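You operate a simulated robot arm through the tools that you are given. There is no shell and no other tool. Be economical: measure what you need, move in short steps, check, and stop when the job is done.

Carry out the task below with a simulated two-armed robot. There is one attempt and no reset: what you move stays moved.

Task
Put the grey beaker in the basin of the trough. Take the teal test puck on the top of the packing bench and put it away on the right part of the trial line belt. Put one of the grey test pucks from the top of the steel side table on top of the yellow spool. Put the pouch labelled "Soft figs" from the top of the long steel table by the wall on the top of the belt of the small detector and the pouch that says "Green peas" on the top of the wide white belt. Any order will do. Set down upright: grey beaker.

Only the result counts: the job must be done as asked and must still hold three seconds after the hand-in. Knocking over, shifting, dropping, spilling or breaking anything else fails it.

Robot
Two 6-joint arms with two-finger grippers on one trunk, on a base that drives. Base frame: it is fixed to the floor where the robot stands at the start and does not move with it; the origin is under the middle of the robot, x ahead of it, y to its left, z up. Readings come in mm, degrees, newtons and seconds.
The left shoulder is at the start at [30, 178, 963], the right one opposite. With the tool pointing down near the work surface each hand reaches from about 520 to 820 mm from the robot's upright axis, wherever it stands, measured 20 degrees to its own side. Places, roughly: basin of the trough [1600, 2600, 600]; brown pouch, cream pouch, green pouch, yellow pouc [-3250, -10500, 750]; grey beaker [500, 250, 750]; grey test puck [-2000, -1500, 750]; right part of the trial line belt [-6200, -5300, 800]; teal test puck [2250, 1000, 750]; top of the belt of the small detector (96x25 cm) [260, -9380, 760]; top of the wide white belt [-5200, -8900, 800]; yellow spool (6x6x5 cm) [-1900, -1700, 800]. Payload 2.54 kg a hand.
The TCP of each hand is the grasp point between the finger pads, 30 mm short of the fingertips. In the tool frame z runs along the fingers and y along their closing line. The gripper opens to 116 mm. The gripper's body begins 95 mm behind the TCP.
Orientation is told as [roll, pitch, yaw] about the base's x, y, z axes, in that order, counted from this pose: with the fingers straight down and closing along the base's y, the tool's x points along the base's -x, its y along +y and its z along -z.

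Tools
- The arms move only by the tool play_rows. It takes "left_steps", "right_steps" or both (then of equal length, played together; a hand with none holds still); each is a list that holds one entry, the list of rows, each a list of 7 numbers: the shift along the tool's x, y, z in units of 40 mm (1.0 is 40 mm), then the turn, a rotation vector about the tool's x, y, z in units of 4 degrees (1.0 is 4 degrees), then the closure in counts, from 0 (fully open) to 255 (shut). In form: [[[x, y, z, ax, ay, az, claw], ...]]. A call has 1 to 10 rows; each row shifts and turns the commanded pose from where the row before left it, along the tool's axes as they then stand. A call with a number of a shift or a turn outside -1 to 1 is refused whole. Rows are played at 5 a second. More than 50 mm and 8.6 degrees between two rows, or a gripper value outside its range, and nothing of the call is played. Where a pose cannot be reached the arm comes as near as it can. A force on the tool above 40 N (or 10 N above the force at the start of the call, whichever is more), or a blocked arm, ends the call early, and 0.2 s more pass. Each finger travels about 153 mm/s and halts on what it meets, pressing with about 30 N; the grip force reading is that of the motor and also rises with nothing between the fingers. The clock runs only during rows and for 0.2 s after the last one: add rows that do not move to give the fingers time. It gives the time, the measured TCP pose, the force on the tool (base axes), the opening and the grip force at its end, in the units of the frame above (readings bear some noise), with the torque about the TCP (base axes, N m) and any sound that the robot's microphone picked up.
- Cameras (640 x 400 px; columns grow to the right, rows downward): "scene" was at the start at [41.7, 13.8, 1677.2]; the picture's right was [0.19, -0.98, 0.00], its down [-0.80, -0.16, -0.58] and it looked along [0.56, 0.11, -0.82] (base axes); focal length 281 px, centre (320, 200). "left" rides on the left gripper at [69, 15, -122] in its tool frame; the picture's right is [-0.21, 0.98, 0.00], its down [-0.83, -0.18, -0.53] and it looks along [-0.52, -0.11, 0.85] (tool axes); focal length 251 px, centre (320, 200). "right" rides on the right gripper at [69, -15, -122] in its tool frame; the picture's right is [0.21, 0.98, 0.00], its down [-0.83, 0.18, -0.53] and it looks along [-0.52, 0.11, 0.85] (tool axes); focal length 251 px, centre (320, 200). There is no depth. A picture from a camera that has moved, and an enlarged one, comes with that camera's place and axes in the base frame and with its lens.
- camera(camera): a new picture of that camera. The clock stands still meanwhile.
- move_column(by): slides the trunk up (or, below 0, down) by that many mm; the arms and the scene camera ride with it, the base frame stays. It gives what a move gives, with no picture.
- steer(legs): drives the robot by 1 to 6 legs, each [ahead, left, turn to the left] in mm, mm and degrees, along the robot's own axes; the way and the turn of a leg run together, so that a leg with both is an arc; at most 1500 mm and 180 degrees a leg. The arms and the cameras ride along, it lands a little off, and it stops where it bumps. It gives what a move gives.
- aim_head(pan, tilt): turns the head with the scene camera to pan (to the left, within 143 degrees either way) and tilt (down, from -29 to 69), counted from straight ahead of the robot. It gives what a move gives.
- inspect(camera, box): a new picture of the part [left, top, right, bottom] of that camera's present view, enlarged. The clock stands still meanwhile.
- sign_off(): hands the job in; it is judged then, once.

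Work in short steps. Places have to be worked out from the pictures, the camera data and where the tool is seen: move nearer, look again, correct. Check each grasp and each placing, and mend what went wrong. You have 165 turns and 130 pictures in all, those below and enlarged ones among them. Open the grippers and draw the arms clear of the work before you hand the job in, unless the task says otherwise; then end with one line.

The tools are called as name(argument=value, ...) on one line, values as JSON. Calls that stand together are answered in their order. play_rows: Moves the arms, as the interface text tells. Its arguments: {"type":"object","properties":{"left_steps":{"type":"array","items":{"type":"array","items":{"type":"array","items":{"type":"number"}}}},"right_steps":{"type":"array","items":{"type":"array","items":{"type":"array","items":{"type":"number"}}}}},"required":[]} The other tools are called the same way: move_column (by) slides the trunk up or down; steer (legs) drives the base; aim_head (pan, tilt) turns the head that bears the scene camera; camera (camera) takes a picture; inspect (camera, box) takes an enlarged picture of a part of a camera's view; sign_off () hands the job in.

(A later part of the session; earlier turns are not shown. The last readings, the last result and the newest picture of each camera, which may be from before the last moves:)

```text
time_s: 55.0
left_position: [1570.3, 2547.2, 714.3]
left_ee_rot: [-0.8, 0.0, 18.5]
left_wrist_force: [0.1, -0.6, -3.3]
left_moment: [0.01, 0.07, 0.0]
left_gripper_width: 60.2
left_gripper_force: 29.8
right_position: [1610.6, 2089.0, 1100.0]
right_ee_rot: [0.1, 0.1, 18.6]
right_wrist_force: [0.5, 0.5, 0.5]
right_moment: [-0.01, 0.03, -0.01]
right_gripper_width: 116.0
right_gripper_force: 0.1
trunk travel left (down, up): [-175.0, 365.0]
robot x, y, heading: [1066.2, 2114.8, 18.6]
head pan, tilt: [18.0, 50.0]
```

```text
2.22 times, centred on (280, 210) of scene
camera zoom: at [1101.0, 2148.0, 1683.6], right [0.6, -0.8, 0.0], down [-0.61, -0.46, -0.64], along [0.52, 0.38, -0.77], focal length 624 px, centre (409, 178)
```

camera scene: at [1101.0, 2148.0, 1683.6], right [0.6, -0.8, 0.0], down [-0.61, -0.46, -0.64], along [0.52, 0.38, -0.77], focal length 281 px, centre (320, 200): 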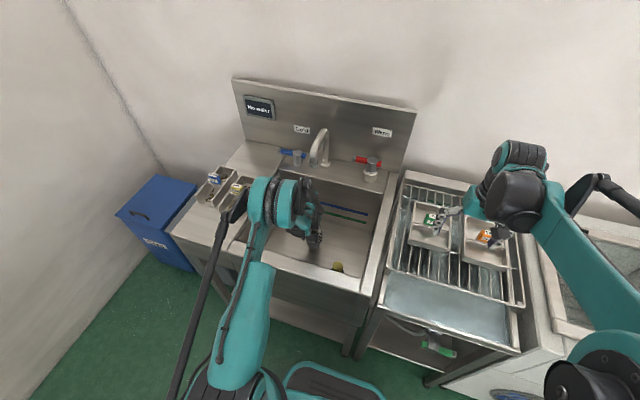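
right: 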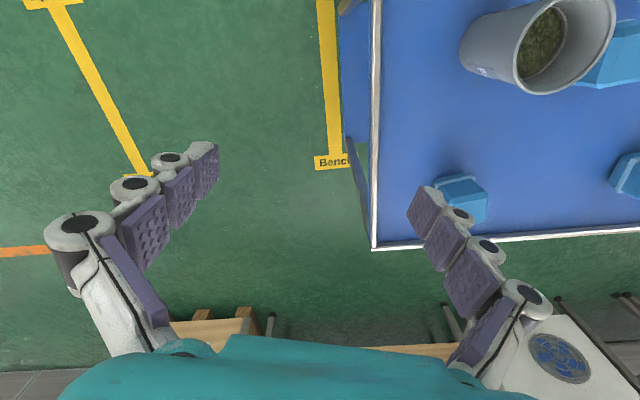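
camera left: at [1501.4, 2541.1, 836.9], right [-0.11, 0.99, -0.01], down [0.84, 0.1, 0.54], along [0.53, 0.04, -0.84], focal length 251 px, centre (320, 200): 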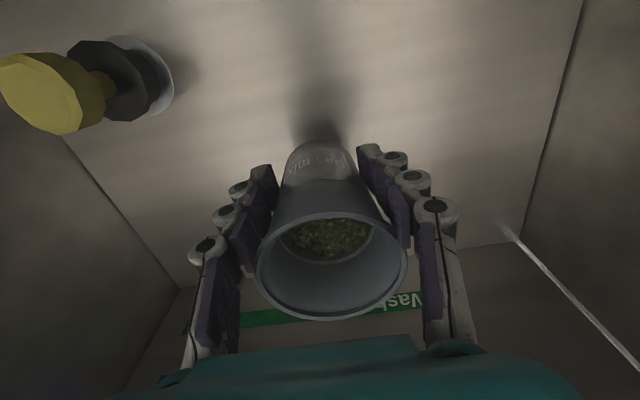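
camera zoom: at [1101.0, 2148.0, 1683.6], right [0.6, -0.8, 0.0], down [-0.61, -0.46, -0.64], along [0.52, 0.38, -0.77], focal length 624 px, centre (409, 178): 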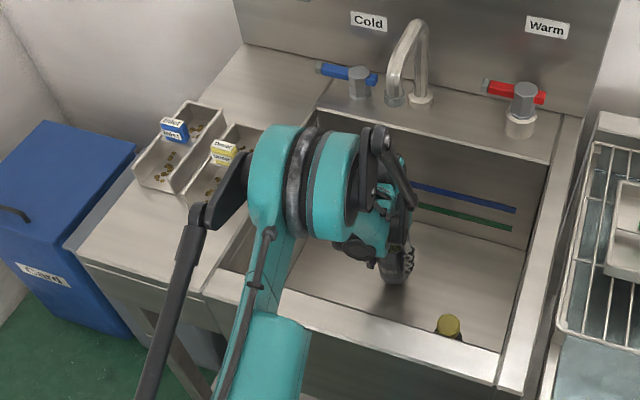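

The elbow appears well above the counter. I continue in gentle creeps.

play_rows(left_steps=[[[0, 0, 0.3, 0, 0, 0, 255], [0, 0, 0.3, 0, 0, 0, 255], [0, 0, 0.3, 0, 0, 0, 255], [0, 0, 0, 0, 0, 0, 255]]])

camera(camera="left")

inspect(camera="scene", box=[160, 120, 400, 300])

```text
time_s: 56.0
left_position: [1568.7, 2545.4, 678.5]
left_ee_rot: [-0.8, -0.1, 18.4]
left_wrist_force: [-0.2, -4.7, 19.4]
left_moment: [0.27, -0.3, -0.07]
left_gripper_width: 59.9
left_gripper_force: 29.9
right_position: [1610.0, 2087.5, 1100.7]
right_ee_rot: [0.0, -0.1, 18.6]
right_wrist_force: [-0.1, 0.0, 0.7]
right_moment: [-0.01, 0.0, -0.02]
right_gripper_width: 116.1
right_gripper_force: 0.1
trunk travel left (down, up): [-175.0, 365.0]
robot x, y, heading: [1065.8, 2109.0, 18.6]
head pan, tilt: [18.0, 50.0]
```

```text
98 pictures are left
camera left: at [1500.1, 2539.0, 801.1], right [-0.1, 0.99, -0.01], down [0.84, 0.1, 0.54], along [0.54, 0.04, -0.84], focal length 251 px, centre (320, 200)
```

left: 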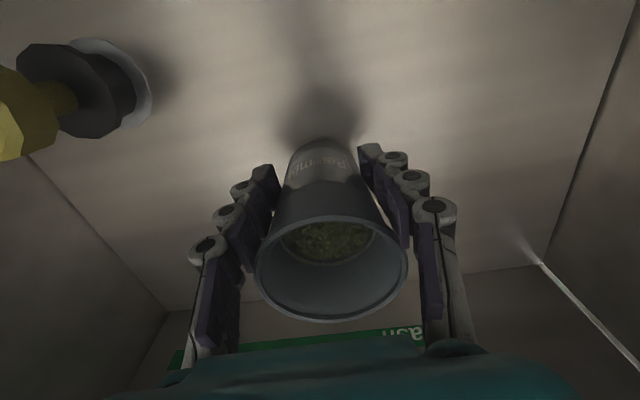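

```text
2.22 times, centred on (280, 210) of scene
camera zoom: at [1099.1, 2145.8, 1683.9], right [0.6, -0.8, 0.0], down [-0.61, -0.46, -0.64], along [0.52, 0.38, -0.77], focal length 624 px, centre (409, 178)
```

zoom: 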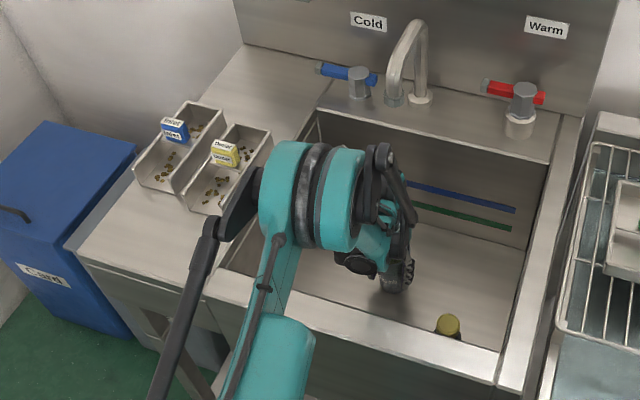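

Contact at 19 N with the base's shadow closed up, so the beaker is on the floor. I ease up a hair and open gently.

play_rows(left_steps=[[[0, 0, -0.05, 0, 0, 0, 255], [0, 0, 0, 0, 0, 0, 125], [0, 0, 0, 0, 0, 0, 110], [0, 0, 0, 0, 0, 0, 80], [0, 0, 0, 0, 0, 0, 40], [0, 0, 0, 0, 0, 0, 20], [0, 0, 0, 0, 0, 0, 20]]])

camera(camera="left")

```text
time_s: 57.6
left_position: [1569.5, 2546.3, 679.3]
left_ee_rot: [-0.8, 0.0, 18.5]
left_wrist_force: [0.6, 0.2, -0.8]
left_moment: [-0.01, -0.01, -0.03]
left_gripper_width: 107.0
left_gripper_force: 0.0
right_position: [1611.3, 2089.0, 1099.8]
right_ee_rot: [0.0, 0.0, 18.6]
right_wrist_force: [1.1, 0.6, 0.7]
right_moment: [0.01, -0.01, -0.03]
right_gripper_width: 116.0
right_gripper_force: 0.1
trunk travel left (down, up): [-175.0, 365.0]
robot x, y, heading: [1068.7, 2112.3, 18.7]
head pan, tilt: [18.0, 50.0]
```

```text
96 pictures are left
camera left: at [1500.4, 2540.6, 801.9], right [-0.11, 0.99, -0.01], down [0.84, 0.1, 0.54], along [0.53, 0.05, -0.84], focal length 251 px, centre (320, 200)
```

left: 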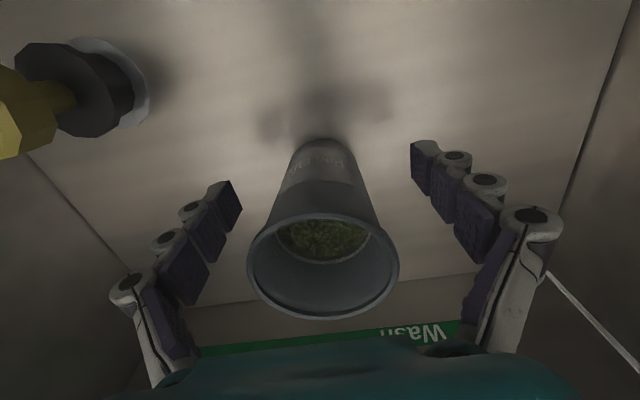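

The beaker stands upright. I raise the hand straight up out of the basin.

play_rows(left_steps=[[[0, 0, -0.4, 0, 0, 0, 20], [0, 0, -0.8, 0, 0, 0, 20], [0, 0, -1, 0, 0, 0, 20], [0, 0, -1, 0, 0, 0, 20], [0, 0, -1, 0, 0, 0, 20], [0, 0, -1, 0, 0, 0, 20], [0, 0, -1, 0, 0, 0, 20], [0, 0, -1, 0, 0, 0, 20], [0, 0, -1, 0, 0, 0, 20], [0, 0, -1, 0, 0, 0, 20]]])

camera(camera="left")

```text
time_s: 59.8
left_position: [1566.8, 2549.7, 1046.0]
left_ee_rot: [-0.8, 0.0, 18.5]
left_wrist_force: [0.1, 0.3, -0.3]
left_moment: [0.0, 0.02, 0.03]
left_gripper_width: 107.0
left_gripper_force: 0.0
right_position: [1609.4, 2088.7, 1102.1]
right_ee_rot: [-0.1, 0.0, 18.7]
right_wrist_force: [-0.4, -0.2, 0.5]
right_moment: [0.06, -0.03, 0.02]
right_gripper_width: 116.0
right_gripper_force: 0.1
trunk travel left (down, up): [-175.0, 365.0]
robot x, y, heading: [1067.1, 2114.4, 18.6]
head pan, tilt: [18.0, 50.0]
```

```text
95 pictures are left
camera left: at [1498.3, 2544.0, 1169.4], right [-0.11, 0.99, -0.01], down [0.84, 0.1, 0.54], along [0.53, 0.05, -0.84], focal length 251 px, centre (320, 200)
```

left: 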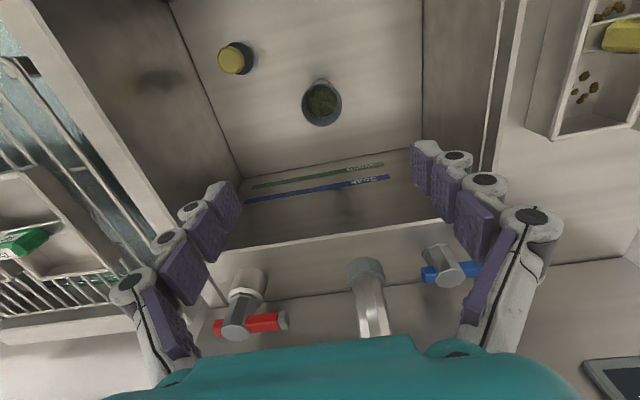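

The beaker is upright in the basin and clear. Next is the teal puck: I back out, strafe right to face the packing bench, and look.

steer(legs=[[-320, 0, 0], [0, -1450, 0]])

aim_head(pan=10, tilt=40)

camera(camera="scene")

```text
time_s: 68.7
left_position: [1729.5, 1096.3, 1046.4]
left_ee_rot: [-0.9, 0.0, 19.7]
left_wrist_force: [1.1, 0.4, 0.4]
left_moment: [0.01, 0.01, 0.03]
left_gripper_width: 107.0
left_gripper_force: 0.0
right_position: [1779.4, 636.6, 1100.4]
right_ee_rot: [0.0, 0.0, 19.7]
right_wrist_force: [0.1, 0.0, -0.5]
right_moment: [-0.04, 0.0, 0.03]
right_gripper_width: 116.2
right_gripper_force: 0.1
trunk travel left (down, up): [-175.0, 365.0]
robot x, y, heading: [1235.2, 647.1, 19.6]
head pan, tilt: [18.0, 50.0]
```

```text
time_s: 69.4
left_position: [1728.9, 1097.3, 1046.2]
left_ee_rot: [-0.8, -0.1, 19.6]
left_wrist_force: [-0.2, 0.2, 0.1]
left_moment: [0.0, 0.01, 0.02]
left_gripper_width: 107.3
left_gripper_force: 0.1
right_position: [1780.7, 636.9, 1100.9]
right_ee_rot: [-0.1, 0.1, 19.8]
right_wrist_force: [-0.2, -0.3, 0.7]
right_moment: [0.0, -0.02, -0.02]
right_gripper_width: 115.8
right_gripper_force: 0.0
trunk travel left (down, up): [-175.0, 365.0]
robot x, y, heading: [1238.3, 649.3, 20.0]
head pan, tilt: [10.0, 40.0]
```

```text
94 pictures are left
camera scene: at [1282.8, 680.2, 1697.7], right [0.5, -0.87, 0.0], down [-0.56, -0.32, -0.77], along [0.66, 0.38, -0.64], focal length 281 px, centre (320, 200)
```

scene: 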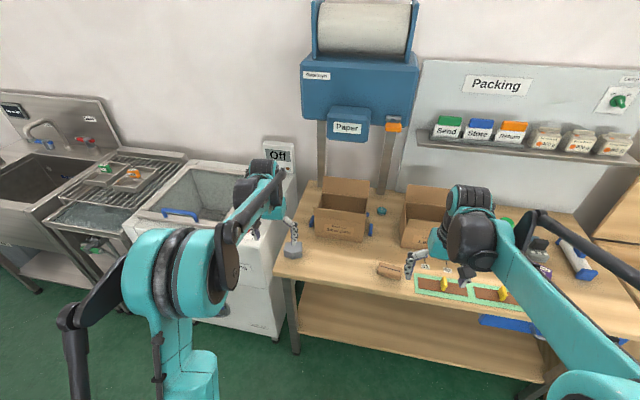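

I see a small teal cylinder between the cardboard boxes at about [2320, 930]. Let me zoom in.

inspect(camera="scene", box=[270, 160, 450, 290])

```text
3.08 times, centred on (360, 225) of scene
camera zoom: at [1282.8, 680.2, 1697.7], right [0.5, -0.87, 0.0], down [-0.56, -0.32, -0.77], along [0.66, 0.38, -0.64], focal length 864 px, centre (197, 123)
```

zoom: 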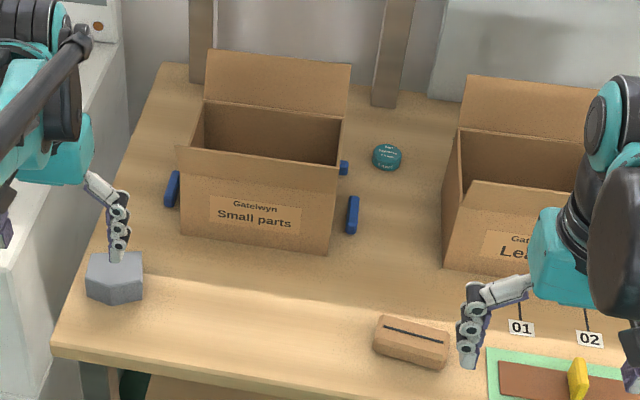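

It's the teal test puck, at about [2322, 925], and the right arm suits it. I retract the left arm, raise the right hand above the boxes, then drive in partway and look from the right wrist camera.

play_rows(left_steps=[[[1, 0, -0.5, 0, 0, 0, 0], [1, 0, -0.5, 0, 0, 0, 0], [1, 0, -0.5, 0, 0, 0, 0], [1, 0, -0.5, 0, 0, 0, 0], [1, 0, 0, 0, 0, 0, 0]]], right_steps=[[[0, 0, -0.8, 0, 0, 0, 0], [0, 0, -0.8, 0, 0, 0, 0], [0, 0, -0.4, 0, 0, 0, 0], [0, 0, 0, 0, 0, 0, 0], [0, 0, 0, 0, 0, 0, 0]]])

steer(legs=[[0, 60, -2.5], [240, 0, 0]])

camera(camera="right")

camera(camera="scene")

```text
time_s: 70.6
left_position: [1541.3, 1029.2, 1124.5]
left_ee_rot: [-0.8, -0.1, 19.6]
left_wrist_force: [-0.4, -1.0, -0.1]
left_moment: [0.04, -0.02, 0.02]
left_gripper_width: 115.9
left_gripper_force: 0.1
right_position: [1779.5, 634.5, 1182.0]
right_ee_rot: [0.0, -0.1, 19.7]
right_wrist_force: [0.0, -0.1, 0.3]
right_moment: [0.02, -0.02, -0.02]
right_gripper_width: 115.9
right_gripper_force: 0.1
trunk travel left (down, up): [-175.0, 365.0]
robot x, y, heading: [1235.0, 649.1, 19.9]
head pan, tilt: [10.0, 40.0]
```

```text
time_s: 73.0
left_position: [1766.1, 1143.5, 1124.3]
left_ee_rot: [-0.8, 0.0, 17.2]
left_wrist_force: [0.5, 0.4, -0.1]
left_moment: [-0.01, 0.06, 0.01]
left_gripper_width: 115.7
left_gripper_force: 0.0
right_position: [1989.7, 741.0, 1180.9]
right_ee_rot: [0.1, 0.0, 17.4]
right_wrist_force: [1.1, 0.5, -0.5]
right_moment: [-0.01, 0.04, 0.02]
right_gripper_width: 116.0
right_gripper_force: 0.1
trunk travel left (down, up): [-175.0, 365.0]
robot x, y, heading: [1448.4, 774.8, 17.4]
head pan, tilt: [10.0, 40.0]
```

```text
92 pictures are left
camera right: at [1930.2, 705.0, 1301.4], right [-0.5, 0.87, 0.0], down [0.73, 0.42, 0.53], along [0.46, 0.26, -0.85], focal length 251 px, centre (320, 200)
```

right: 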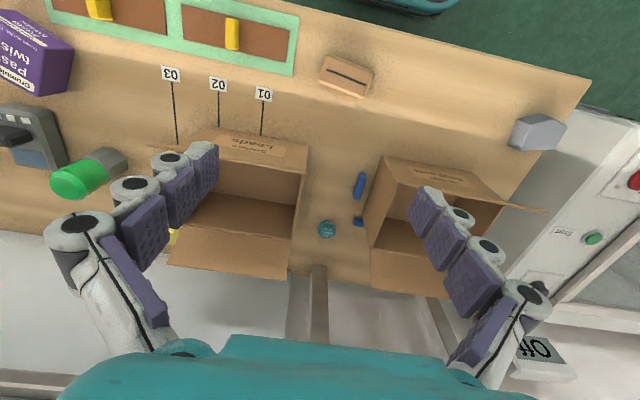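

```text
91 pictures are left
camera scene: at [1493.4, 804.8, 1697.7], right [0.46, -0.89, 0.0], down [-0.57, -0.3, -0.77], along [0.68, 0.35, -0.64], focal length 281 px, centre (320, 200)
```

scene: 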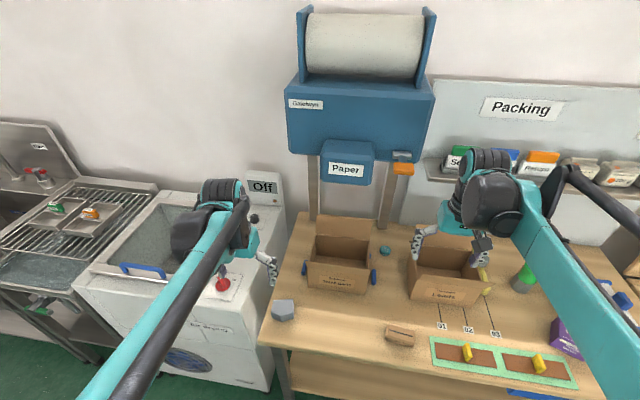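

The puck's top comes out at about [2268, 911, 815] from two views, in a gap between box flaps. I'll move in, extend the right hand over it, and yaw it about -30° so the gripper body clears both flaps.

steer(legs=[[80, 60, 0]])

play_rows(right_steps=[[[-1, 0.08, 0, 0, 0, 0, 0], [-1, 0.08, 0, 0, 0, 0, 0], [-1, 0.08, 0, 0, 0, 0, 0], [-1, 0.08, 0, 0, 0, 0, 0], [-1, 0.08, 0, 0, 0, 0, 0], [0, 0, 0, 0, 0, 1, 0], [0, 0, 0, 0, 0, 1, 0], [0, 0, 0, 0, 0, 1, 0], [0, 0, 0, 0, 0, 1, 0], [0, 0, 0, 0, 0, 1, 0]]])

camera(camera="right")

```text
time_s: 74.1
left_position: [1821.7, 1226.9, 1124.0]
left_ee_rot: [-0.8, 0.2, 17.4]
left_wrist_force: [0.2, 0.8, -0.4]
left_moment: [-0.08, 0.05, 0.05]
left_gripper_width: 115.7
left_gripper_force: 0.1
right_position: [2044.9, 823.5, 1180.5]
right_ee_rot: [0.0, -0.1, 17.5]
right_wrist_force: [-0.2, 1.0, 0.0]
right_moment: [-0.05, 0.02, 0.01]
right_gripper_width: 116.1
right_gripper_force: 0.1
trunk travel left (down, up): [-175.0, 365.0]
robot x, y, heading: [1501.3, 855.1, 17.4]
head pan, tilt: [10.0, 40.0]
```

```text
time_s: 74.6
left_position: [1820.3, 1225.1, 1125.7]
left_ee_rot: [-0.8, -0.1, 17.3]
left_wrist_force: [1.0, 0.7, -0.4]
left_moment: [-0.04, 0.07, -0.02]
left_gripper_width: 115.9
left_gripper_force: 0.1
right_position: [2084.7, 838.3, 1183.2]
right_ee_rot: [0.0, 1.1, 18.2]
right_wrist_force: [-24.0, -13.3, 3.9]
right_moment: [1.91, -3.09, 1.02]
right_gripper_width: 116.2
right_gripper_force: 0.1
trunk travel left (down, up): [-175.0, 365.0]
robot x, y, heading: [1497.5, 853.8, 17.4]
head pan, tilt: [10.0, 40.0]
stopped in row 2 (right hand): the force on the tool passed its limit at 114 N (the readings are from after the stop); the commanded pose is now the measured one
```

```text
90 pictures are left
camera right: at [2028.0, 802.3, 1305.3], right [-0.51, 0.86, 0.0], down [0.74, 0.43, 0.52], along [0.45, 0.26, -0.86], focal length 251 px, centre (320, 200)
```

right: 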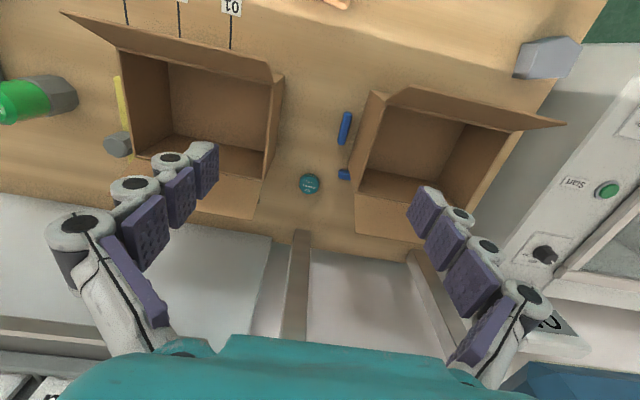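

The right wrist hit the paper dispenser overhead. I back off immediately and look.

play_rows(right_steps=[[[1, 0, 0, 0, 0, 0, 0], [1, 0, 0, 0, 0, 0, 0], [0, 0, 0, 0, 0, 0, 0]]])

aim_head(pan=0, tilt=30)

camera(camera="scene")

```text
time_s: 75.4
left_position: [1823.1, 1225.7, 1124.7]
left_ee_rot: [-0.8, 0.0, 17.3]
left_wrist_force: [0.3, 0.4, -0.8]
left_moment: [0.02, 0.06, 0.0]
left_gripper_width: 116.0
left_gripper_force: 0.0
right_position: [2012.7, 812.2, 1185.2]
right_ee_rot: [-0.1, 1.0, 17.9]
right_wrist_force: [0.3, 0.1, 0.9]
right_moment: [-0.02, 0.03, 0.01]
right_gripper_width: 115.9
right_gripper_force: 0.1
trunk travel left (down, up): [-175.0, 365.0]
robot x, y, heading: [1499.4, 854.5, 17.3]
head pan, tilt: [10.0, 40.0]
```

```text
time_s: 76.1
left_position: [1821.2, 1226.4, 1125.4]
left_ee_rot: [-0.8, -0.1, 17.3]
left_wrist_force: [-0.1, 0.0, 0.6]
left_moment: [-0.03, -0.01, -0.01]
left_gripper_width: 116.0
left_gripper_force: 0.1
right_position: [2012.7, 812.4, 1184.6]
right_ee_rot: [-0.1, 1.1, 18.0]
right_wrist_force: [0.4, 0.1, -0.3]
right_moment: [-0.02, 0.0, 0.02]
right_gripper_width: 116.2
right_gripper_force: 0.0
trunk travel left (down, up): [-175.0, 365.0]
robot x, y, heading: [1499.4, 853.0, 17.2]
head pan, tilt: [0.0, 30.0]
```

```text
89 pictures are left
camera scene: at [1559.2, 873.9, 1713.0], right [0.3, -0.95, 0.0], down [-0.48, -0.15, -0.87], along [0.83, 0.26, -0.5], focal length 281 px, centre (320, 200)
```

scene: 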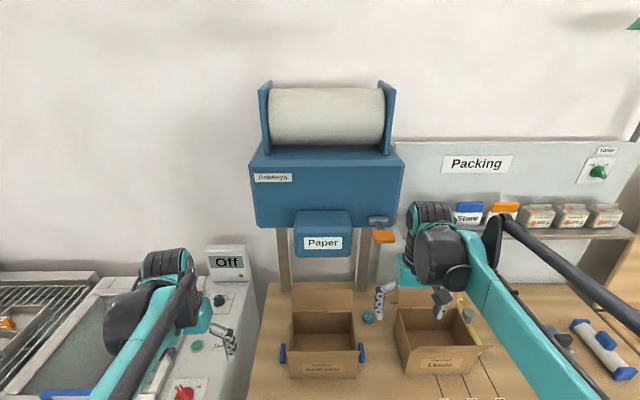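

The dispenser's underside is near z=1240, so I'll approach low instead. I descend to about z=950 in front of the boxes with the fingers narrowed to 80 mm.

play_rows(right_steps=[[[0, 0.1, 0.9, 0, 0, 0, 79], [0, 0.1, 1, 0, 0, 0, 79], [0, 0.1, 1, 0, 0, 0, 79], [0, 0.1, 1, 0, 0, 0, 79], [0, 0, 1, 0, 0, 0, 79], [0, 0, 1, 0, 0, 0, 79], [0, 0, 0, 0, 0, 0, 79]]])

camera(camera="right")

```text
time_s: 77.7
left_position: [1821.3, 1225.9, 1124.9]
left_ee_rot: [-0.8, -0.2, 17.2]
left_wrist_force: [-0.3, -0.5, -1.2]
left_moment: [0.0, -0.04, 0.0]
left_gripper_width: 116.0
left_gripper_force: 0.0
right_position: [2003.6, 828.1, 945.0]
right_ee_rot: [0.0, 0.9, 18.1]
right_wrist_force: [0.4, 0.3, -0.6]
right_moment: [-0.01, -0.02, 0.02]
right_gripper_width: 80.0
right_gripper_force: 0.1
trunk travel left (down, up): [-175.0, 365.0]
robot x, y, heading: [1500.5, 855.8, 17.3]
head pan, tilt: [0.0, 30.0]
```

```text
88 pictures are left
camera right: at [1946.8, 793.2, 1067.8], right [-0.51, 0.86, 0.0], down [0.74, 0.43, 0.52], along [0.45, 0.26, -0.85], focal length 251 px, centre (320, 200)
```

right: 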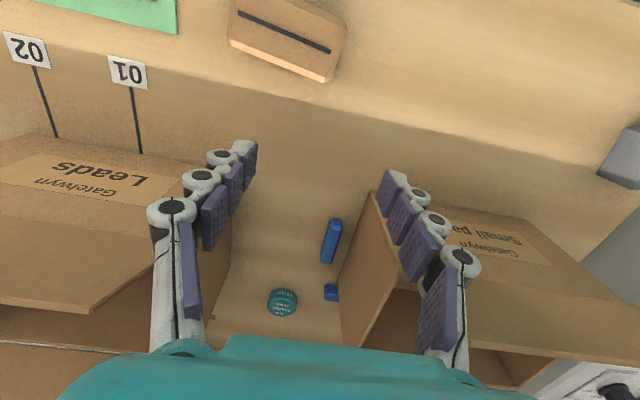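

The puck is at [2264, 910], top about 822, directly ahead along the gap. I advance at this height in two stages, watching the force.

play_rows(right_steps=[[[-0.8, 0, 0, 0, 0, 0, 79], [-0.8, 0, 0, 0, 0, 0, 79], [-0.8, 0, 0, 0, 0, 0, 79], [-0.8, 0, 0, 0, 0, 0, 79], [-0.8, 0, 0, 0, 0, 0, 79], [-0.8, 0, 0, 0, 0, 0, 79], [0, 0, 0, 0, 0, 0, 79]]])

camera(camera="right")

camera(camera="scene")

```text
time_s: 79.3
left_position: [1821.0, 1225.4, 1124.2]
left_ee_rot: [-0.8, 0.0, 17.3]
left_wrist_force: [0.0, 0.1, 0.1]
left_moment: [0.04, 0.01, 0.0]
left_gripper_width: 115.8
left_gripper_force: 0.0
right_position: [2184.5, 888.5, 945.1]
right_ee_rot: [-0.1, 0.9, 18.0]
right_wrist_force: [-0.4, -0.3, 0.7]
right_moment: [0.03, 0.0, -0.01]
right_gripper_width: 79.9
right_gripper_force: 0.1
trunk travel left (down, up): [-175.0, 365.0]
robot x, y, heading: [1502.1, 854.0, 17.6]
head pan, tilt: [0.0, 30.0]
```

```text
87 pictures are left
camera right: at [2128.1, 853.2, 1068.3], right [-0.51, 0.86, 0.0], down [0.74, 0.43, 0.52], along [0.45, 0.26, -0.85], focal length 251 px, centre (320, 200)
```

right: 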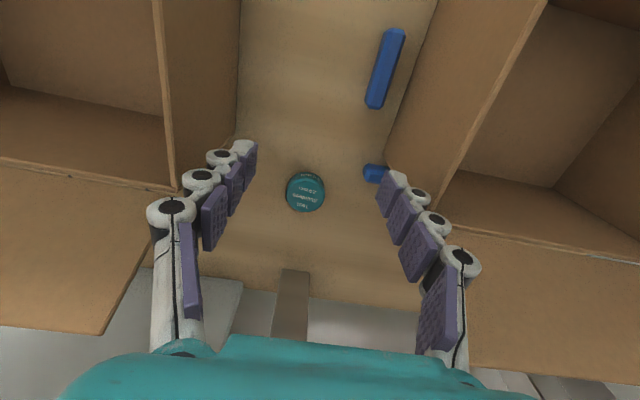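

```text
86 pictures are left
camera scene: at [1558.6, 873.5, 1713.1], right [0.3, -0.95, 0.0], down [-0.48, -0.15, -0.87], along [0.83, 0.26, -0.5], focal length 281 px, centre (320, 200)
```

scene: 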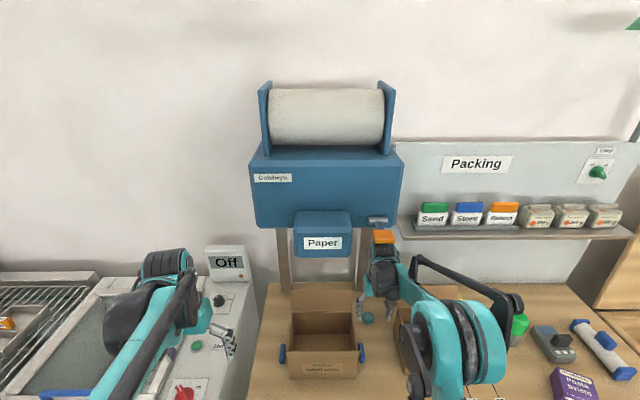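

The puck is at [2258, 909] and the gap is wide enough here. I descend to about 862 first, staying under the lever, then move forward over the puck.

play_rows(right_steps=[[[0, 0, 0.7, 0, 0, 0, 79], [0, 0, 0.7, 0, 0, 0, 79], [0, 0, 0.65, 0, 0, 0, 79], [-0.65, -0.03, 0, 0, 0, 0, 79], [-0.65, -0.03, 0, 0, 0, 0, 79], [-0.6, -0.03, 0, 0, 0, 0, 79], [0, 0, 0, 0, 0, 0, 79]]])

camera(camera="right")

```text
time_s: 80.9
left_position: [1820.8, 1226.2, 1124.3]
left_ee_rot: [-0.8, 0.0, 17.4]
left_wrist_force: [-0.6, -0.4, -0.2]
left_moment: [-0.03, 0.01, 0.05]
left_gripper_width: 115.8
left_gripper_force: 0.0
right_position: [2257.5, 907.4, 863.5]
right_ee_rot: [-0.1, 1.0, 18.0]
right_wrist_force: [0.6, 0.2, 0.1]
right_moment: [0.01, -0.02, -0.02]
right_gripper_width: 79.9
right_gripper_force: 0.1
trunk travel left (down, up): [-175.0, 365.0]
robot x, y, heading: [1497.7, 852.3, 17.3]
head pan, tilt: [0.0, 30.0]
```

```text
85 pictures are left
camera right: at [2200.4, 871.6, 985.5], right [-0.51, 0.86, 0.0], down [0.74, 0.43, 0.52], along [0.45, 0.26, -0.85], focal length 251 px, centre (320, 200)
```

right: 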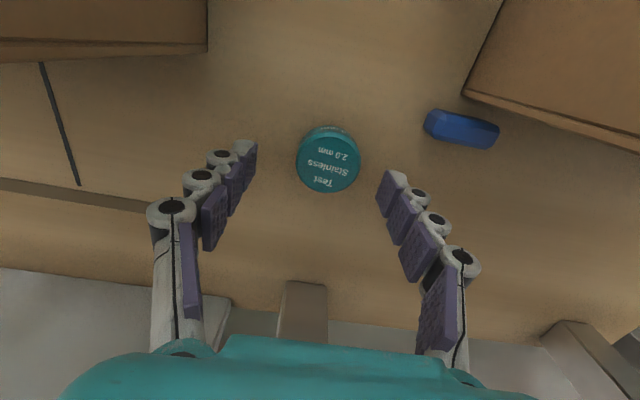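

Well aligned. I creep down 24 mm, watching for table contact.

play_rows(right_steps=[[[0, 0.1, 0.15, 0, 0, 0, 79], [0, 0, 0.15, 0, 0, 0, 79], [0, 0, 0.15, 0, 0, 0, 79], [0, 0, 0.15, 0, 0, 0, 79], [0, 0, 0, 0, 0, 0, 79]]])

camera(camera="right")

```text
time_s: 82.0
left_position: [1814.5, 1226.3, 1128.3]
left_ee_rot: [-0.8, -0.4, 17.3]
left_wrist_force: [-0.6, -0.4, 0.4]
left_moment: [0.01, -0.03, 0.05]
left_gripper_width: 116.0
left_gripper_force: 0.0
right_position: [2252.9, 916.1, 849.0]
right_ee_rot: [-0.1, 0.3, 18.2]
right_wrist_force: [8.0, 9.3, 21.5]
right_moment: [-0.98, 0.74, 0.0]
right_gripper_width: 45.6
right_gripper_force: 37.6
trunk travel left (down, up): [-175.0, 365.0]
robot x, y, heading: [1502.7, 855.9, 17.4]
head pan, tilt: [0.0, 30.0]
stopped in row 5 (right hand): the force on the tool passed its limit at 52 N (the readings are from after the stop); the commanded pose is now the measured one
```

```text
84 pictures are left
camera right: at [2194.6, 880.7, 971.3], right [-0.51, 0.86, 0.0], down [0.73, 0.43, 0.53], along [0.46, 0.27, -0.85], focal length 251 px, centre (320, 200)
```

right: 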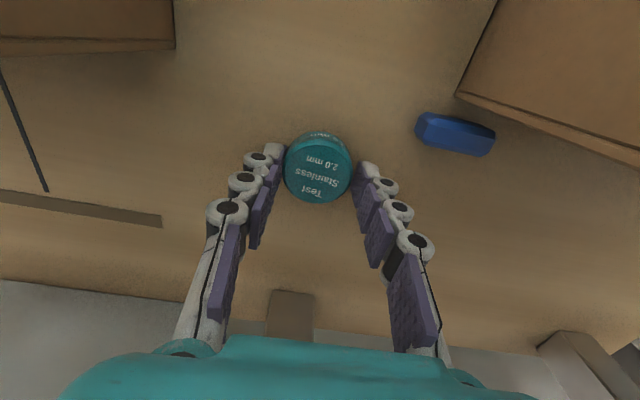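

The fingers met something and the gripper reads 46 mm. I raise 6 mm with the opening restored and recheck.

play_rows(right_steps=[[[0, 0, -0.15, 0, 0, 0, 79], [0, 0, 0, 0, 0, 0, 79], [0, 0, 0, 0, 0, 0, 79]]])

camera(camera="right")

camera(camera="scene")

```text
time_s: 82.3
left_position: [1824.4, 1226.1, 1123.5]
left_ee_rot: [-0.9, 0.1, 17.4]
left_wrist_force: [0.7, -0.9, -0.5]
left_moment: [0.03, 0.11, -0.01]
left_gripper_width: 115.8
left_gripper_force: 0.1
right_position: [2260.2, 916.4, 839.6]
right_ee_rot: [0.0, 0.9, 18.3]
right_wrist_force: [-3.3, -0.2, 5.8]
right_moment: [0.13, 0.17, 0.09]
right_gripper_width: 86.7
right_gripper_force: 2.7
trunk travel left (down, up): [-175.0, 365.0]
robot x, y, heading: [1502.7, 857.4, 17.7]
head pan, tilt: [0.0, 30.0]
stopped in row 1 (right hand): the force on the tool passed its limit at 69 N (the readings are from after the stop); the commanded pose is now the measured one
```

```text
83 pictures are left
camera right: at [2202.5, 879.9, 962.5], right [-0.51, 0.86, 0.0], down [0.73, 0.43, 0.52], along [0.45, 0.27, -0.85], focal length 251 px, centre (320, 200)
```

right: 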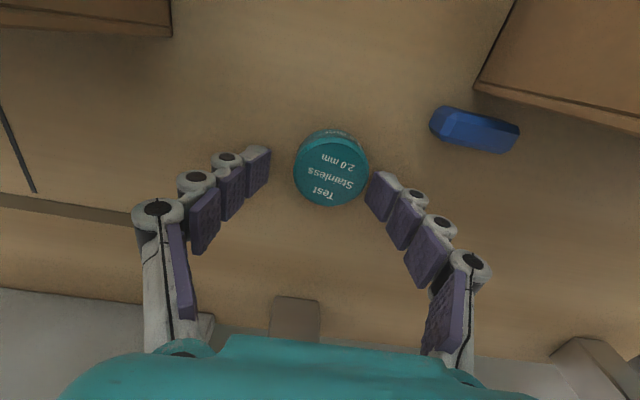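

```text
82 pictures are left
camera scene: at [1563.4, 873.5, 1712.4], right [0.3, -0.95, 0.0], down [-0.48, -0.15, -0.86], along [0.82, 0.26, -0.5], focal length 281 px, centre (320, 200)
```

scene: 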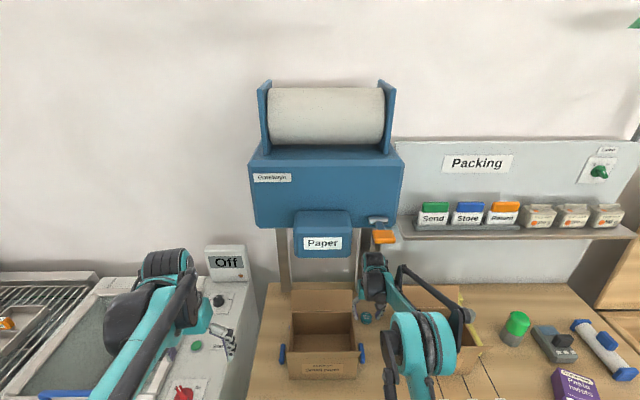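

Tips touched the table at about z=808, so the puck is thin with its top at about 822. I raise 4 mm, recentre 7 mm, and then close gently.

play_rows(right_steps=[[[0, 0, -0.1, 0, 0, 0, 66], [0, 0.16, 0, 0, 0, 0, 66], [0, 0, 0, 0, 0, 0, 66]]])

camera(camera="right")

```text
time_s: 83.1
left_position: [1820.3, 1226.3, 1124.8]
left_ee_rot: [-0.8, 0.0, 17.4]
left_wrist_force: [0.5, -0.1, -0.7]
left_moment: [-0.02, 0.03, 0.01]
left_gripper_width: 115.9
left_gripper_force: 0.0
right_position: [2256.5, 921.4, 844.8]
right_ee_rot: [0.0, 0.6, 18.3]
right_wrist_force: [0.1, -0.6, -0.9]
right_moment: [0.03, 0.02, 0.01]
right_gripper_width: 86.0
right_gripper_force: 0.1
trunk travel left (down, up): [-175.0, 365.0]
robot x, y, heading: [1499.4, 858.1, 17.5]
head pan, tilt: [0.0, 30.0]
```

```text
81 pictures are left
camera right: at [2198.7, 885.3, 967.3], right [-0.51, 0.86, 0.0], down [0.73, 0.43, 0.52], along [0.45, 0.27, -0.85], focal length 251 px, centre (320, 200)
```

right: 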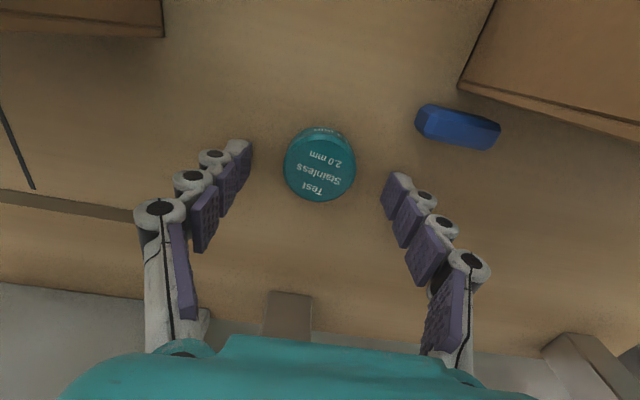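

Centred with no contact force. I close slowly.

play_rows(right_steps=[[[0, 0, 0, 0, 0, 0, 100], [0, 0, 0, 0, 0, 0, 130], [0, 0, 0, 0, 0, 0, 150], [0, 0, 0, 0, 0, 0, 165], [0, 0, 0, 0, 0, 0, 200], [0, 0, 0, 0, 0, 0, 200]]])

camera(camera="right")

```text
time_s: 83.9
left_position: [1819.2, 1226.6, 1126.2]
left_ee_rot: [-0.9, -0.1, 17.5]
left_wrist_force: [0.2, -0.4, -0.1]
left_moment: [0.04, 0.01, 0.04]
left_gripper_width: 116.3
left_gripper_force: 0.1
right_position: [2254.7, 923.3, 850.3]
right_ee_rot: [0.0, 0.5, 18.3]
right_wrist_force: [-2.3, 0.8, 25.8]
right_moment: [-0.01, -0.17, -0.03]
right_gripper_width: 39.6
right_gripper_force: 44.9
trunk travel left (down, up): [-175.0, 365.0]
robot x, y, heading: [1500.1, 854.5, 17.7]
head pan, tilt: [0.0, 30.0]
stopped in row 4 (right hand): the force on the tool passed its limit at 48 N (the readings are from after the stop); the commanded pose is now the measured one
```

```text
80 pictures are left
camera right: at [2196.5, 886.9, 971.8], right [-0.51, 0.86, 0.0], down [0.73, 0.43, 0.53], along [0.45, 0.27, -0.85], focal length 251 px, centre (320, 200)
```

right: 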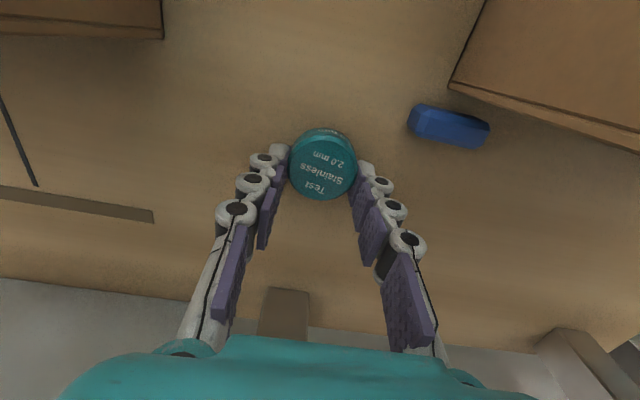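

The fingertips lengthen as they close, so the table is at about 818 and the puck is about 40 mm wide. I raise 4 mm while gripping to relieve the pressure, then lift slightly.

play_rows(right_steps=[[[0, 0, -0.06, 0, 0, 0, 180], [0, 0, -0.06, 0, 0, 0, 220], [0, 0, 0, 0, 0, 0, 255], [0, 0, 0, 0, 0, 0, 255]]])

camera(camera="right")

```text
time_s: 84.9
left_position: [1820.9, 1226.4, 1124.1]
left_ee_rot: [-0.7, 0.0, 17.5]
left_wrist_force: [-0.5, -0.3, 0.8]
left_moment: [0.01, -0.02, 0.0]
left_gripper_width: 116.1
left_gripper_force: 0.1
right_position: [2254.9, 921.9, 852.0]
right_ee_rot: [-0.1, 0.6, 18.3]
right_wrist_force: [0.0, 0.1, 0.8]
right_moment: [0.02, -0.02, -0.03]
right_gripper_width: 40.0
right_gripper_force: 29.8
trunk travel left (down, up): [-175.0, 365.0]
robot x, y, heading: [1502.2, 855.4, 17.5]
head pan, tilt: [0.0, 30.0]
```

```text
79 pictures are left
camera right: at [2198.0, 887.2, 973.6], right [-0.51, 0.86, 0.0], down [0.73, 0.43, 0.53], along [0.45, 0.27, -0.85], focal length 251 px, centre (320, 200)
```

right: 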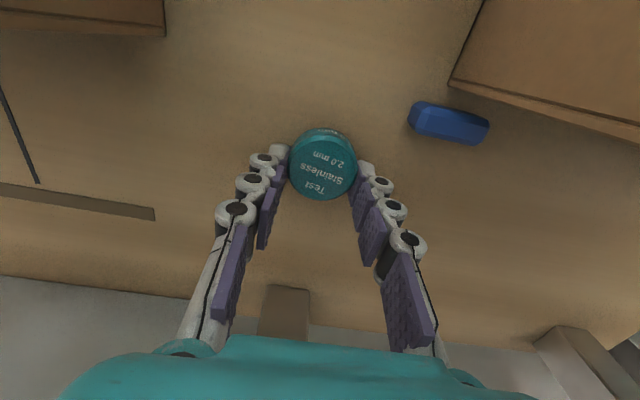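

The grip is firm at 40 mm. I lift 40 mm slowly, then retract out of the gap.

play_rows(right_steps=[[[0, 0, -0.25, 0, 0, 0, 255], [0, 0, -0.4, 0, 0, 0, 255], [0, 0, -0.4, 0, 0, 0, 255], [0.5, 0, -0.2, 0, 0, 0, 255], [0.8, 0, 0, 0, 0, 0, 255], [0.8, 0, 0, 0, 0, 0, 255], [0.8, 0, 0, 0, 0, 0, 255], [0.8, 0, 0, 0, 0, 0, 255], [0.8, 0, 0, 0, 0, 0, 255], [0.8, 0, 0, 0, 0, 0, 255]]])

camera(camera="right")

```text
time_s: 87.1
left_position: [1821.5, 1226.6, 1124.0]
left_ee_rot: [-0.8, -0.2, 17.4]
left_wrist_force: [-0.3, -0.3, -0.4]
left_moment: [0.01, -0.03, -0.02]
left_gripper_width: 116.1
left_gripper_force: 0.0
right_position: [2054.1, 853.8, 903.6]
right_ee_rot: [0.1, 0.5, 18.4]
right_wrist_force: [-0.2, 0.3, -0.2]
right_moment: [0.0, -0.01, -0.02]
right_gripper_width: 39.6
right_gripper_force: 30.1
trunk travel left (down, up): [-175.0, 365.0]
robot x, y, heading: [1499.7, 853.9, 17.5]
head pan, tilt: [0.0, 30.0]
```

```text
78 pictures are left
camera right: at [1996.7, 818.7, 1025.7], right [-0.51, 0.86, 0.0], down [0.73, 0.43, 0.53], along [0.45, 0.27, -0.85], focal length 251 px, centre (320, 200)
```

right: 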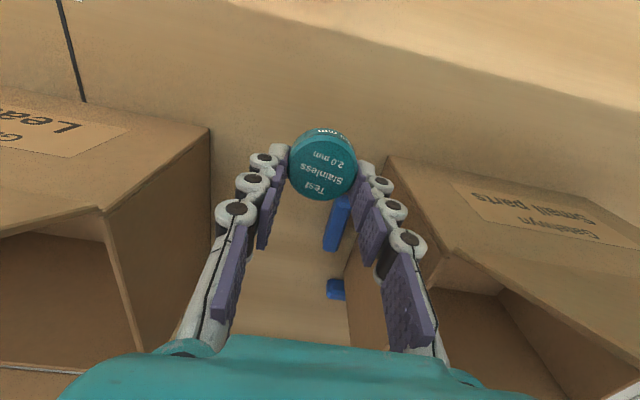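

The puck is held and the boxes are undisturbed. I retract and raise the right hand, then drive back, around the trolley, and turn toward the steel side table.

play_rows(right_steps=[[[1, 0, -0.5, 0, 0, 0, 255], [1, 0, -0.7, 0, 0, 0, 255], [0.5, 0, -1, 0, 0, 0, 255], [0, 0, -1, 0, 0, 0, 255], [0, 0, -1, 0, 0, 0, 255], [0, 0, 0, 0, 0, 0, 255]]])

steer(legs=[[-300, 0, 0], [-100, -1200, 0], [0, 0, 180], [1500, 0, 0], [600, 0, 0]])

aim_head(pan=10, tilt=25)

camera(camera="scene")

```text
time_s: 88.5
left_position: [1822.3, 1227.9, 1124.2]
left_ee_rot: [-0.8, 0.0, 17.4]
left_wrist_force: [-0.1, -0.4, -0.5]
left_moment: [-0.03, 0.02, 0.05]
left_gripper_width: 115.8
left_gripper_force: 0.1
right_position: [1960.2, 827.0, 1077.2]
right_ee_rot: [-0.1, 0.6, 18.2]
right_wrist_force: [-0.2, 0.1, 0.0]
right_moment: [0.04, 0.04, 0.02]
right_gripper_width: 39.9
right_gripper_force: 30.1
trunk travel left (down, up): [-175.0, 365.0]
robot x, y, heading: [1505.1, 858.8, 17.5]
head pan, tilt: [0.0, 30.0]
```

```text
time_s: 113.5
left_position: [-735.3, -1498.8, 1124.6]
left_ee_rot: [-0.8, 0.1, -159.6]
left_wrist_force: [-0.7, 0.4, -0.8]
left_moment: [0.01, -0.03, 0.03]
left_gripper_width: 116.1
left_gripper_force: 0.1
right_position: [-894.5, -1106.9, 1074.2]
right_ee_rot: [0.0, 0.6, -158.7]
right_wrist_force: [-0.4, -0.2, -0.8]
right_moment: [0.01, 0.0, -0.04]
right_gripper_width: 39.8
right_gripper_force: 30.1
trunk travel left (down, up): [-175.0, 365.0]
robot x, y, heading: [-435.5, -1115.4, -159.8]
head pan, tilt: [0.0, 30.0]
```

```text
time_s: 114.2
left_position: [-735.5, -1498.8, 1125.5]
left_ee_rot: [-0.7, 0.0, -159.6]
left_wrist_force: [0.6, 0.0, -0.2]
left_moment: [0.03, 0.04, 0.04]
left_gripper_width: 115.9
left_gripper_force: 0.1
right_position: [-894.0, -1107.7, 1076.4]
right_ee_rot: [0.0, 0.6, -158.8]
right_wrist_force: [0.7, 0.0, -0.5]
right_moment: [0.0, 0.0, -0.03]
right_gripper_width: 39.8
right_gripper_force: 30.2
trunk travel left (down, up): [-175.0, 365.0]
robot x, y, heading: [-436.6, -1115.6, -159.5]
head pan, tilt: [10.0, 25.0]
```

```text
77 pictures are left
camera scene: at [-485.6, -1150.0, 1721.0], right [-0.51, 0.86, 0.0], down [0.36, 0.21, -0.91], along [-0.78, -0.46, -0.42], focal length 281 px, centre (320, 200)
```

scene: 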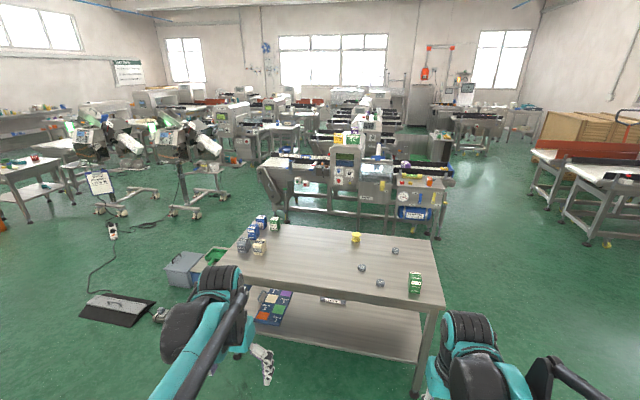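

Three grey pucks and the yellow spool are clear to see; I choose the middle puck. I drive up to the table's near side and zoom.

steer(legs=[[640, -105, -5.5]])

aim_head(pan=15, tilt=45)

camera(camera="scene")

inspect(camera="scene", box=[220, 90, 460, 240])

```text
time_s: 117.8
left_position: [-1421.9, -1560.4, 1125.0]
left_ee_rot: [-0.8, 0.0, -165.4]
left_wrist_force: [-0.8, -0.8, -1.3]
left_moment: [0.01, 0.01, 0.01]
left_gripper_width: 116.1
left_gripper_force: 0.1
right_position: [-1540.1, -1153.4, 1075.7]
right_ee_rot: [0.0, 0.6, -164.5]
right_wrist_force: [-0.3, -0.3, -0.4]
right_moment: [-0.03, 0.0, 0.01]
right_gripper_width: 39.9
right_gripper_force: 29.7
trunk travel left (down, up): [-175.0, 365.0]
robot x, y, heading: [-1084.3, -1204.0, -165.3]
head pan, tilt: [10.0, 25.0]
```

```text
time_s: 118.7
left_position: [-1420.8, -1560.8, 1124.5]
left_ee_rot: [-0.9, 0.0, -165.4]
left_wrist_force: [-0.4, -0.1, -0.1]
left_moment: [0.01, 0.01, 0.0]
left_gripper_width: 116.1
left_gripper_force: 0.1
right_position: [-1540.4, -1154.2, 1075.5]
right_ee_rot: [0.0, 0.6, -164.4]
right_wrist_force: [-1.1, 0.1, 0.8]
right_moment: [-0.02, 0.0, 0.02]
right_gripper_width: 40.1
right_gripper_force: 30.2
trunk travel left (down, up): [-175.0, 365.0]
robot x, y, heading: [-1087.1, -1203.1, -165.5]
head pan, tilt: [15.0, 45.0]
```

```text
76 pictures are left
camera scene: at [-1124.8, -1239.3, 1690.5], right [-0.5, 0.87, 0.0], down [0.61, 0.35, -0.71], along [-0.61, -0.35, -0.71], focal length 281 px, centre (320, 200)
```

scene: 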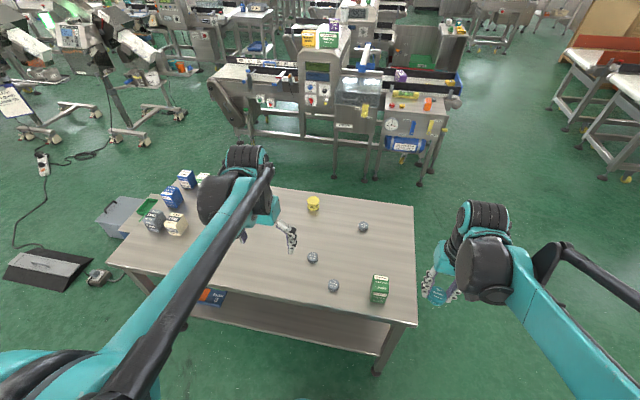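

```text
2.67 times, centred on (340, 165) of scene
camera zoom: at [-1124.8, -1239.3, 1690.5], right [-0.5, 0.87, 0.0], down [0.61, 0.35, -0.71], along [-0.61, -0.35, -0.71], focal length 748 px, centre (267, 293)
```

zoom: 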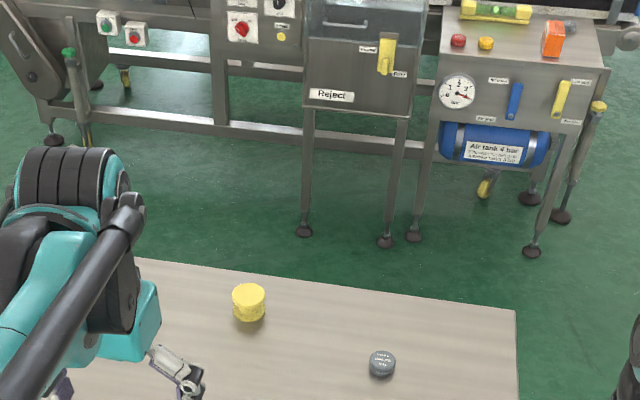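

The puck is at about [-1634, -1565], top near 770. I move the left hand above it and look.

play_rows(left_steps=[[[-0.75, -0.17, 0.8, 0, 0, 0, 66], [-0.75, -0.17, 0.8, 0, 0, 0, 66], [-0.75, -0.17, 0.8, 0, 0, 0, 66], [-0.75, -0.17, 0.8, 0, 0, 0, 66], [-0.75, -0.17, 0.8, 0, 0, 0, 66], [-0.75, -0.17, 0.8, 0, 0, 0, 66], [-0.7, -0.17, 0.8, 0, 0, 0, 66], [0, 0, 0, 0, 0, 0, 66]]])

camera(camera="left")

```text
time_s: 120.5
left_position: [-1636.5, -1562.5, 899.5]
left_ee_rot: [-0.8, -0.1, -165.4]
left_wrist_force: [0.9, 0.1, 0.1]
left_moment: [0.01, 0.01, 0.05]
left_gripper_width: 86.2
left_gripper_force: 0.1
right_position: [-1539.1, -1153.7, 1075.5]
right_ee_rot: [0.0, 0.6, -164.5]
right_wrist_force: [0.2, 0.5, 0.2]
right_moment: [-0.01, 0.04, -0.04]
right_gripper_width: 39.6
right_gripper_force: 30.5
trunk travel left (down, up): [-175.0, 365.0]
robot x, y, heading: [-1085.6, -1210.6, -165.0]
head pan, tilt: [15.0, 45.0]
```

```text
74 pictures are left
camera left: at [-1563.4, -1562.0, 1023.0], right [0.04, -1.0, -0.01], down [-0.84, -0.04, 0.54], along [-0.54, -0.01, -0.84], focal length 251 px, centre (320, 200)
```

left: 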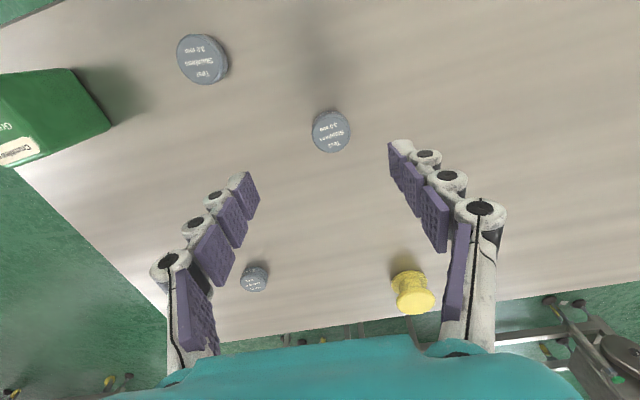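

The puck's top is at about [-1642, -1573, 769]. I align, descend to TCP z≈790, and check.

play_rows(left_steps=[[[-0.2, 0.22, 0.5, 0, 0, 0, 66], [0, 0, 0.8, 0, 0, 0, 66], [0, 0, 0.8, 0, 0, 0, 66], [0, 0, 0.6, 0, 0, 0, 66], [0, 0, 0, 0, 0, 0, 66]]])

camera(camera="left")

```text
time_s: 121.7
left_position: [-1639.4, -1572.4, 793.2]
left_ee_rot: [-0.8, -0.1, -165.4]
left_wrist_force: [-0.5, 1.2, -0.7]
left_moment: [-0.03, -0.01, -0.03]
left_gripper_width: 86.0
left_gripper_force: 0.1
right_position: [-1539.3, -1154.4, 1076.3]
right_ee_rot: [0.0, 0.6, -164.5]
right_wrist_force: [-0.5, -0.2, -0.5]
right_moment: [-0.02, 0.0, 0.03]
right_gripper_width: 39.8
right_gripper_force: 30.8
trunk travel left (down, up): [-175.0, 365.0]
robot x, y, heading: [-1083.7, -1205.0, -165.3]
head pan, tilt: [15.0, 45.0]
```

```text
73 pictures are left
camera left: at [-1566.9, -1570.9, 915.4], right [0.04, -1.0, -0.01], down [-0.84, -0.04, 0.54], along [-0.54, -0.01, -0.84], focal length 251 px, centre (320, 200)
```

left: 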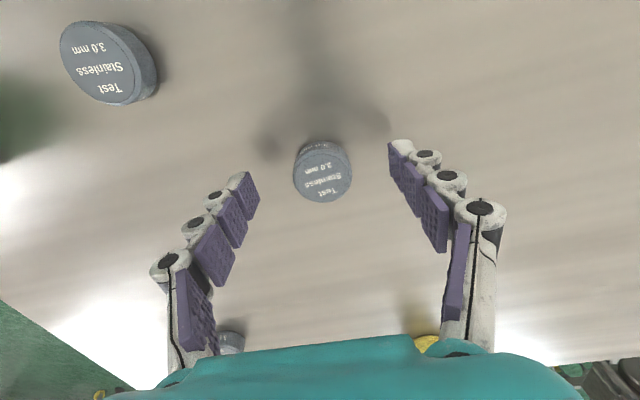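

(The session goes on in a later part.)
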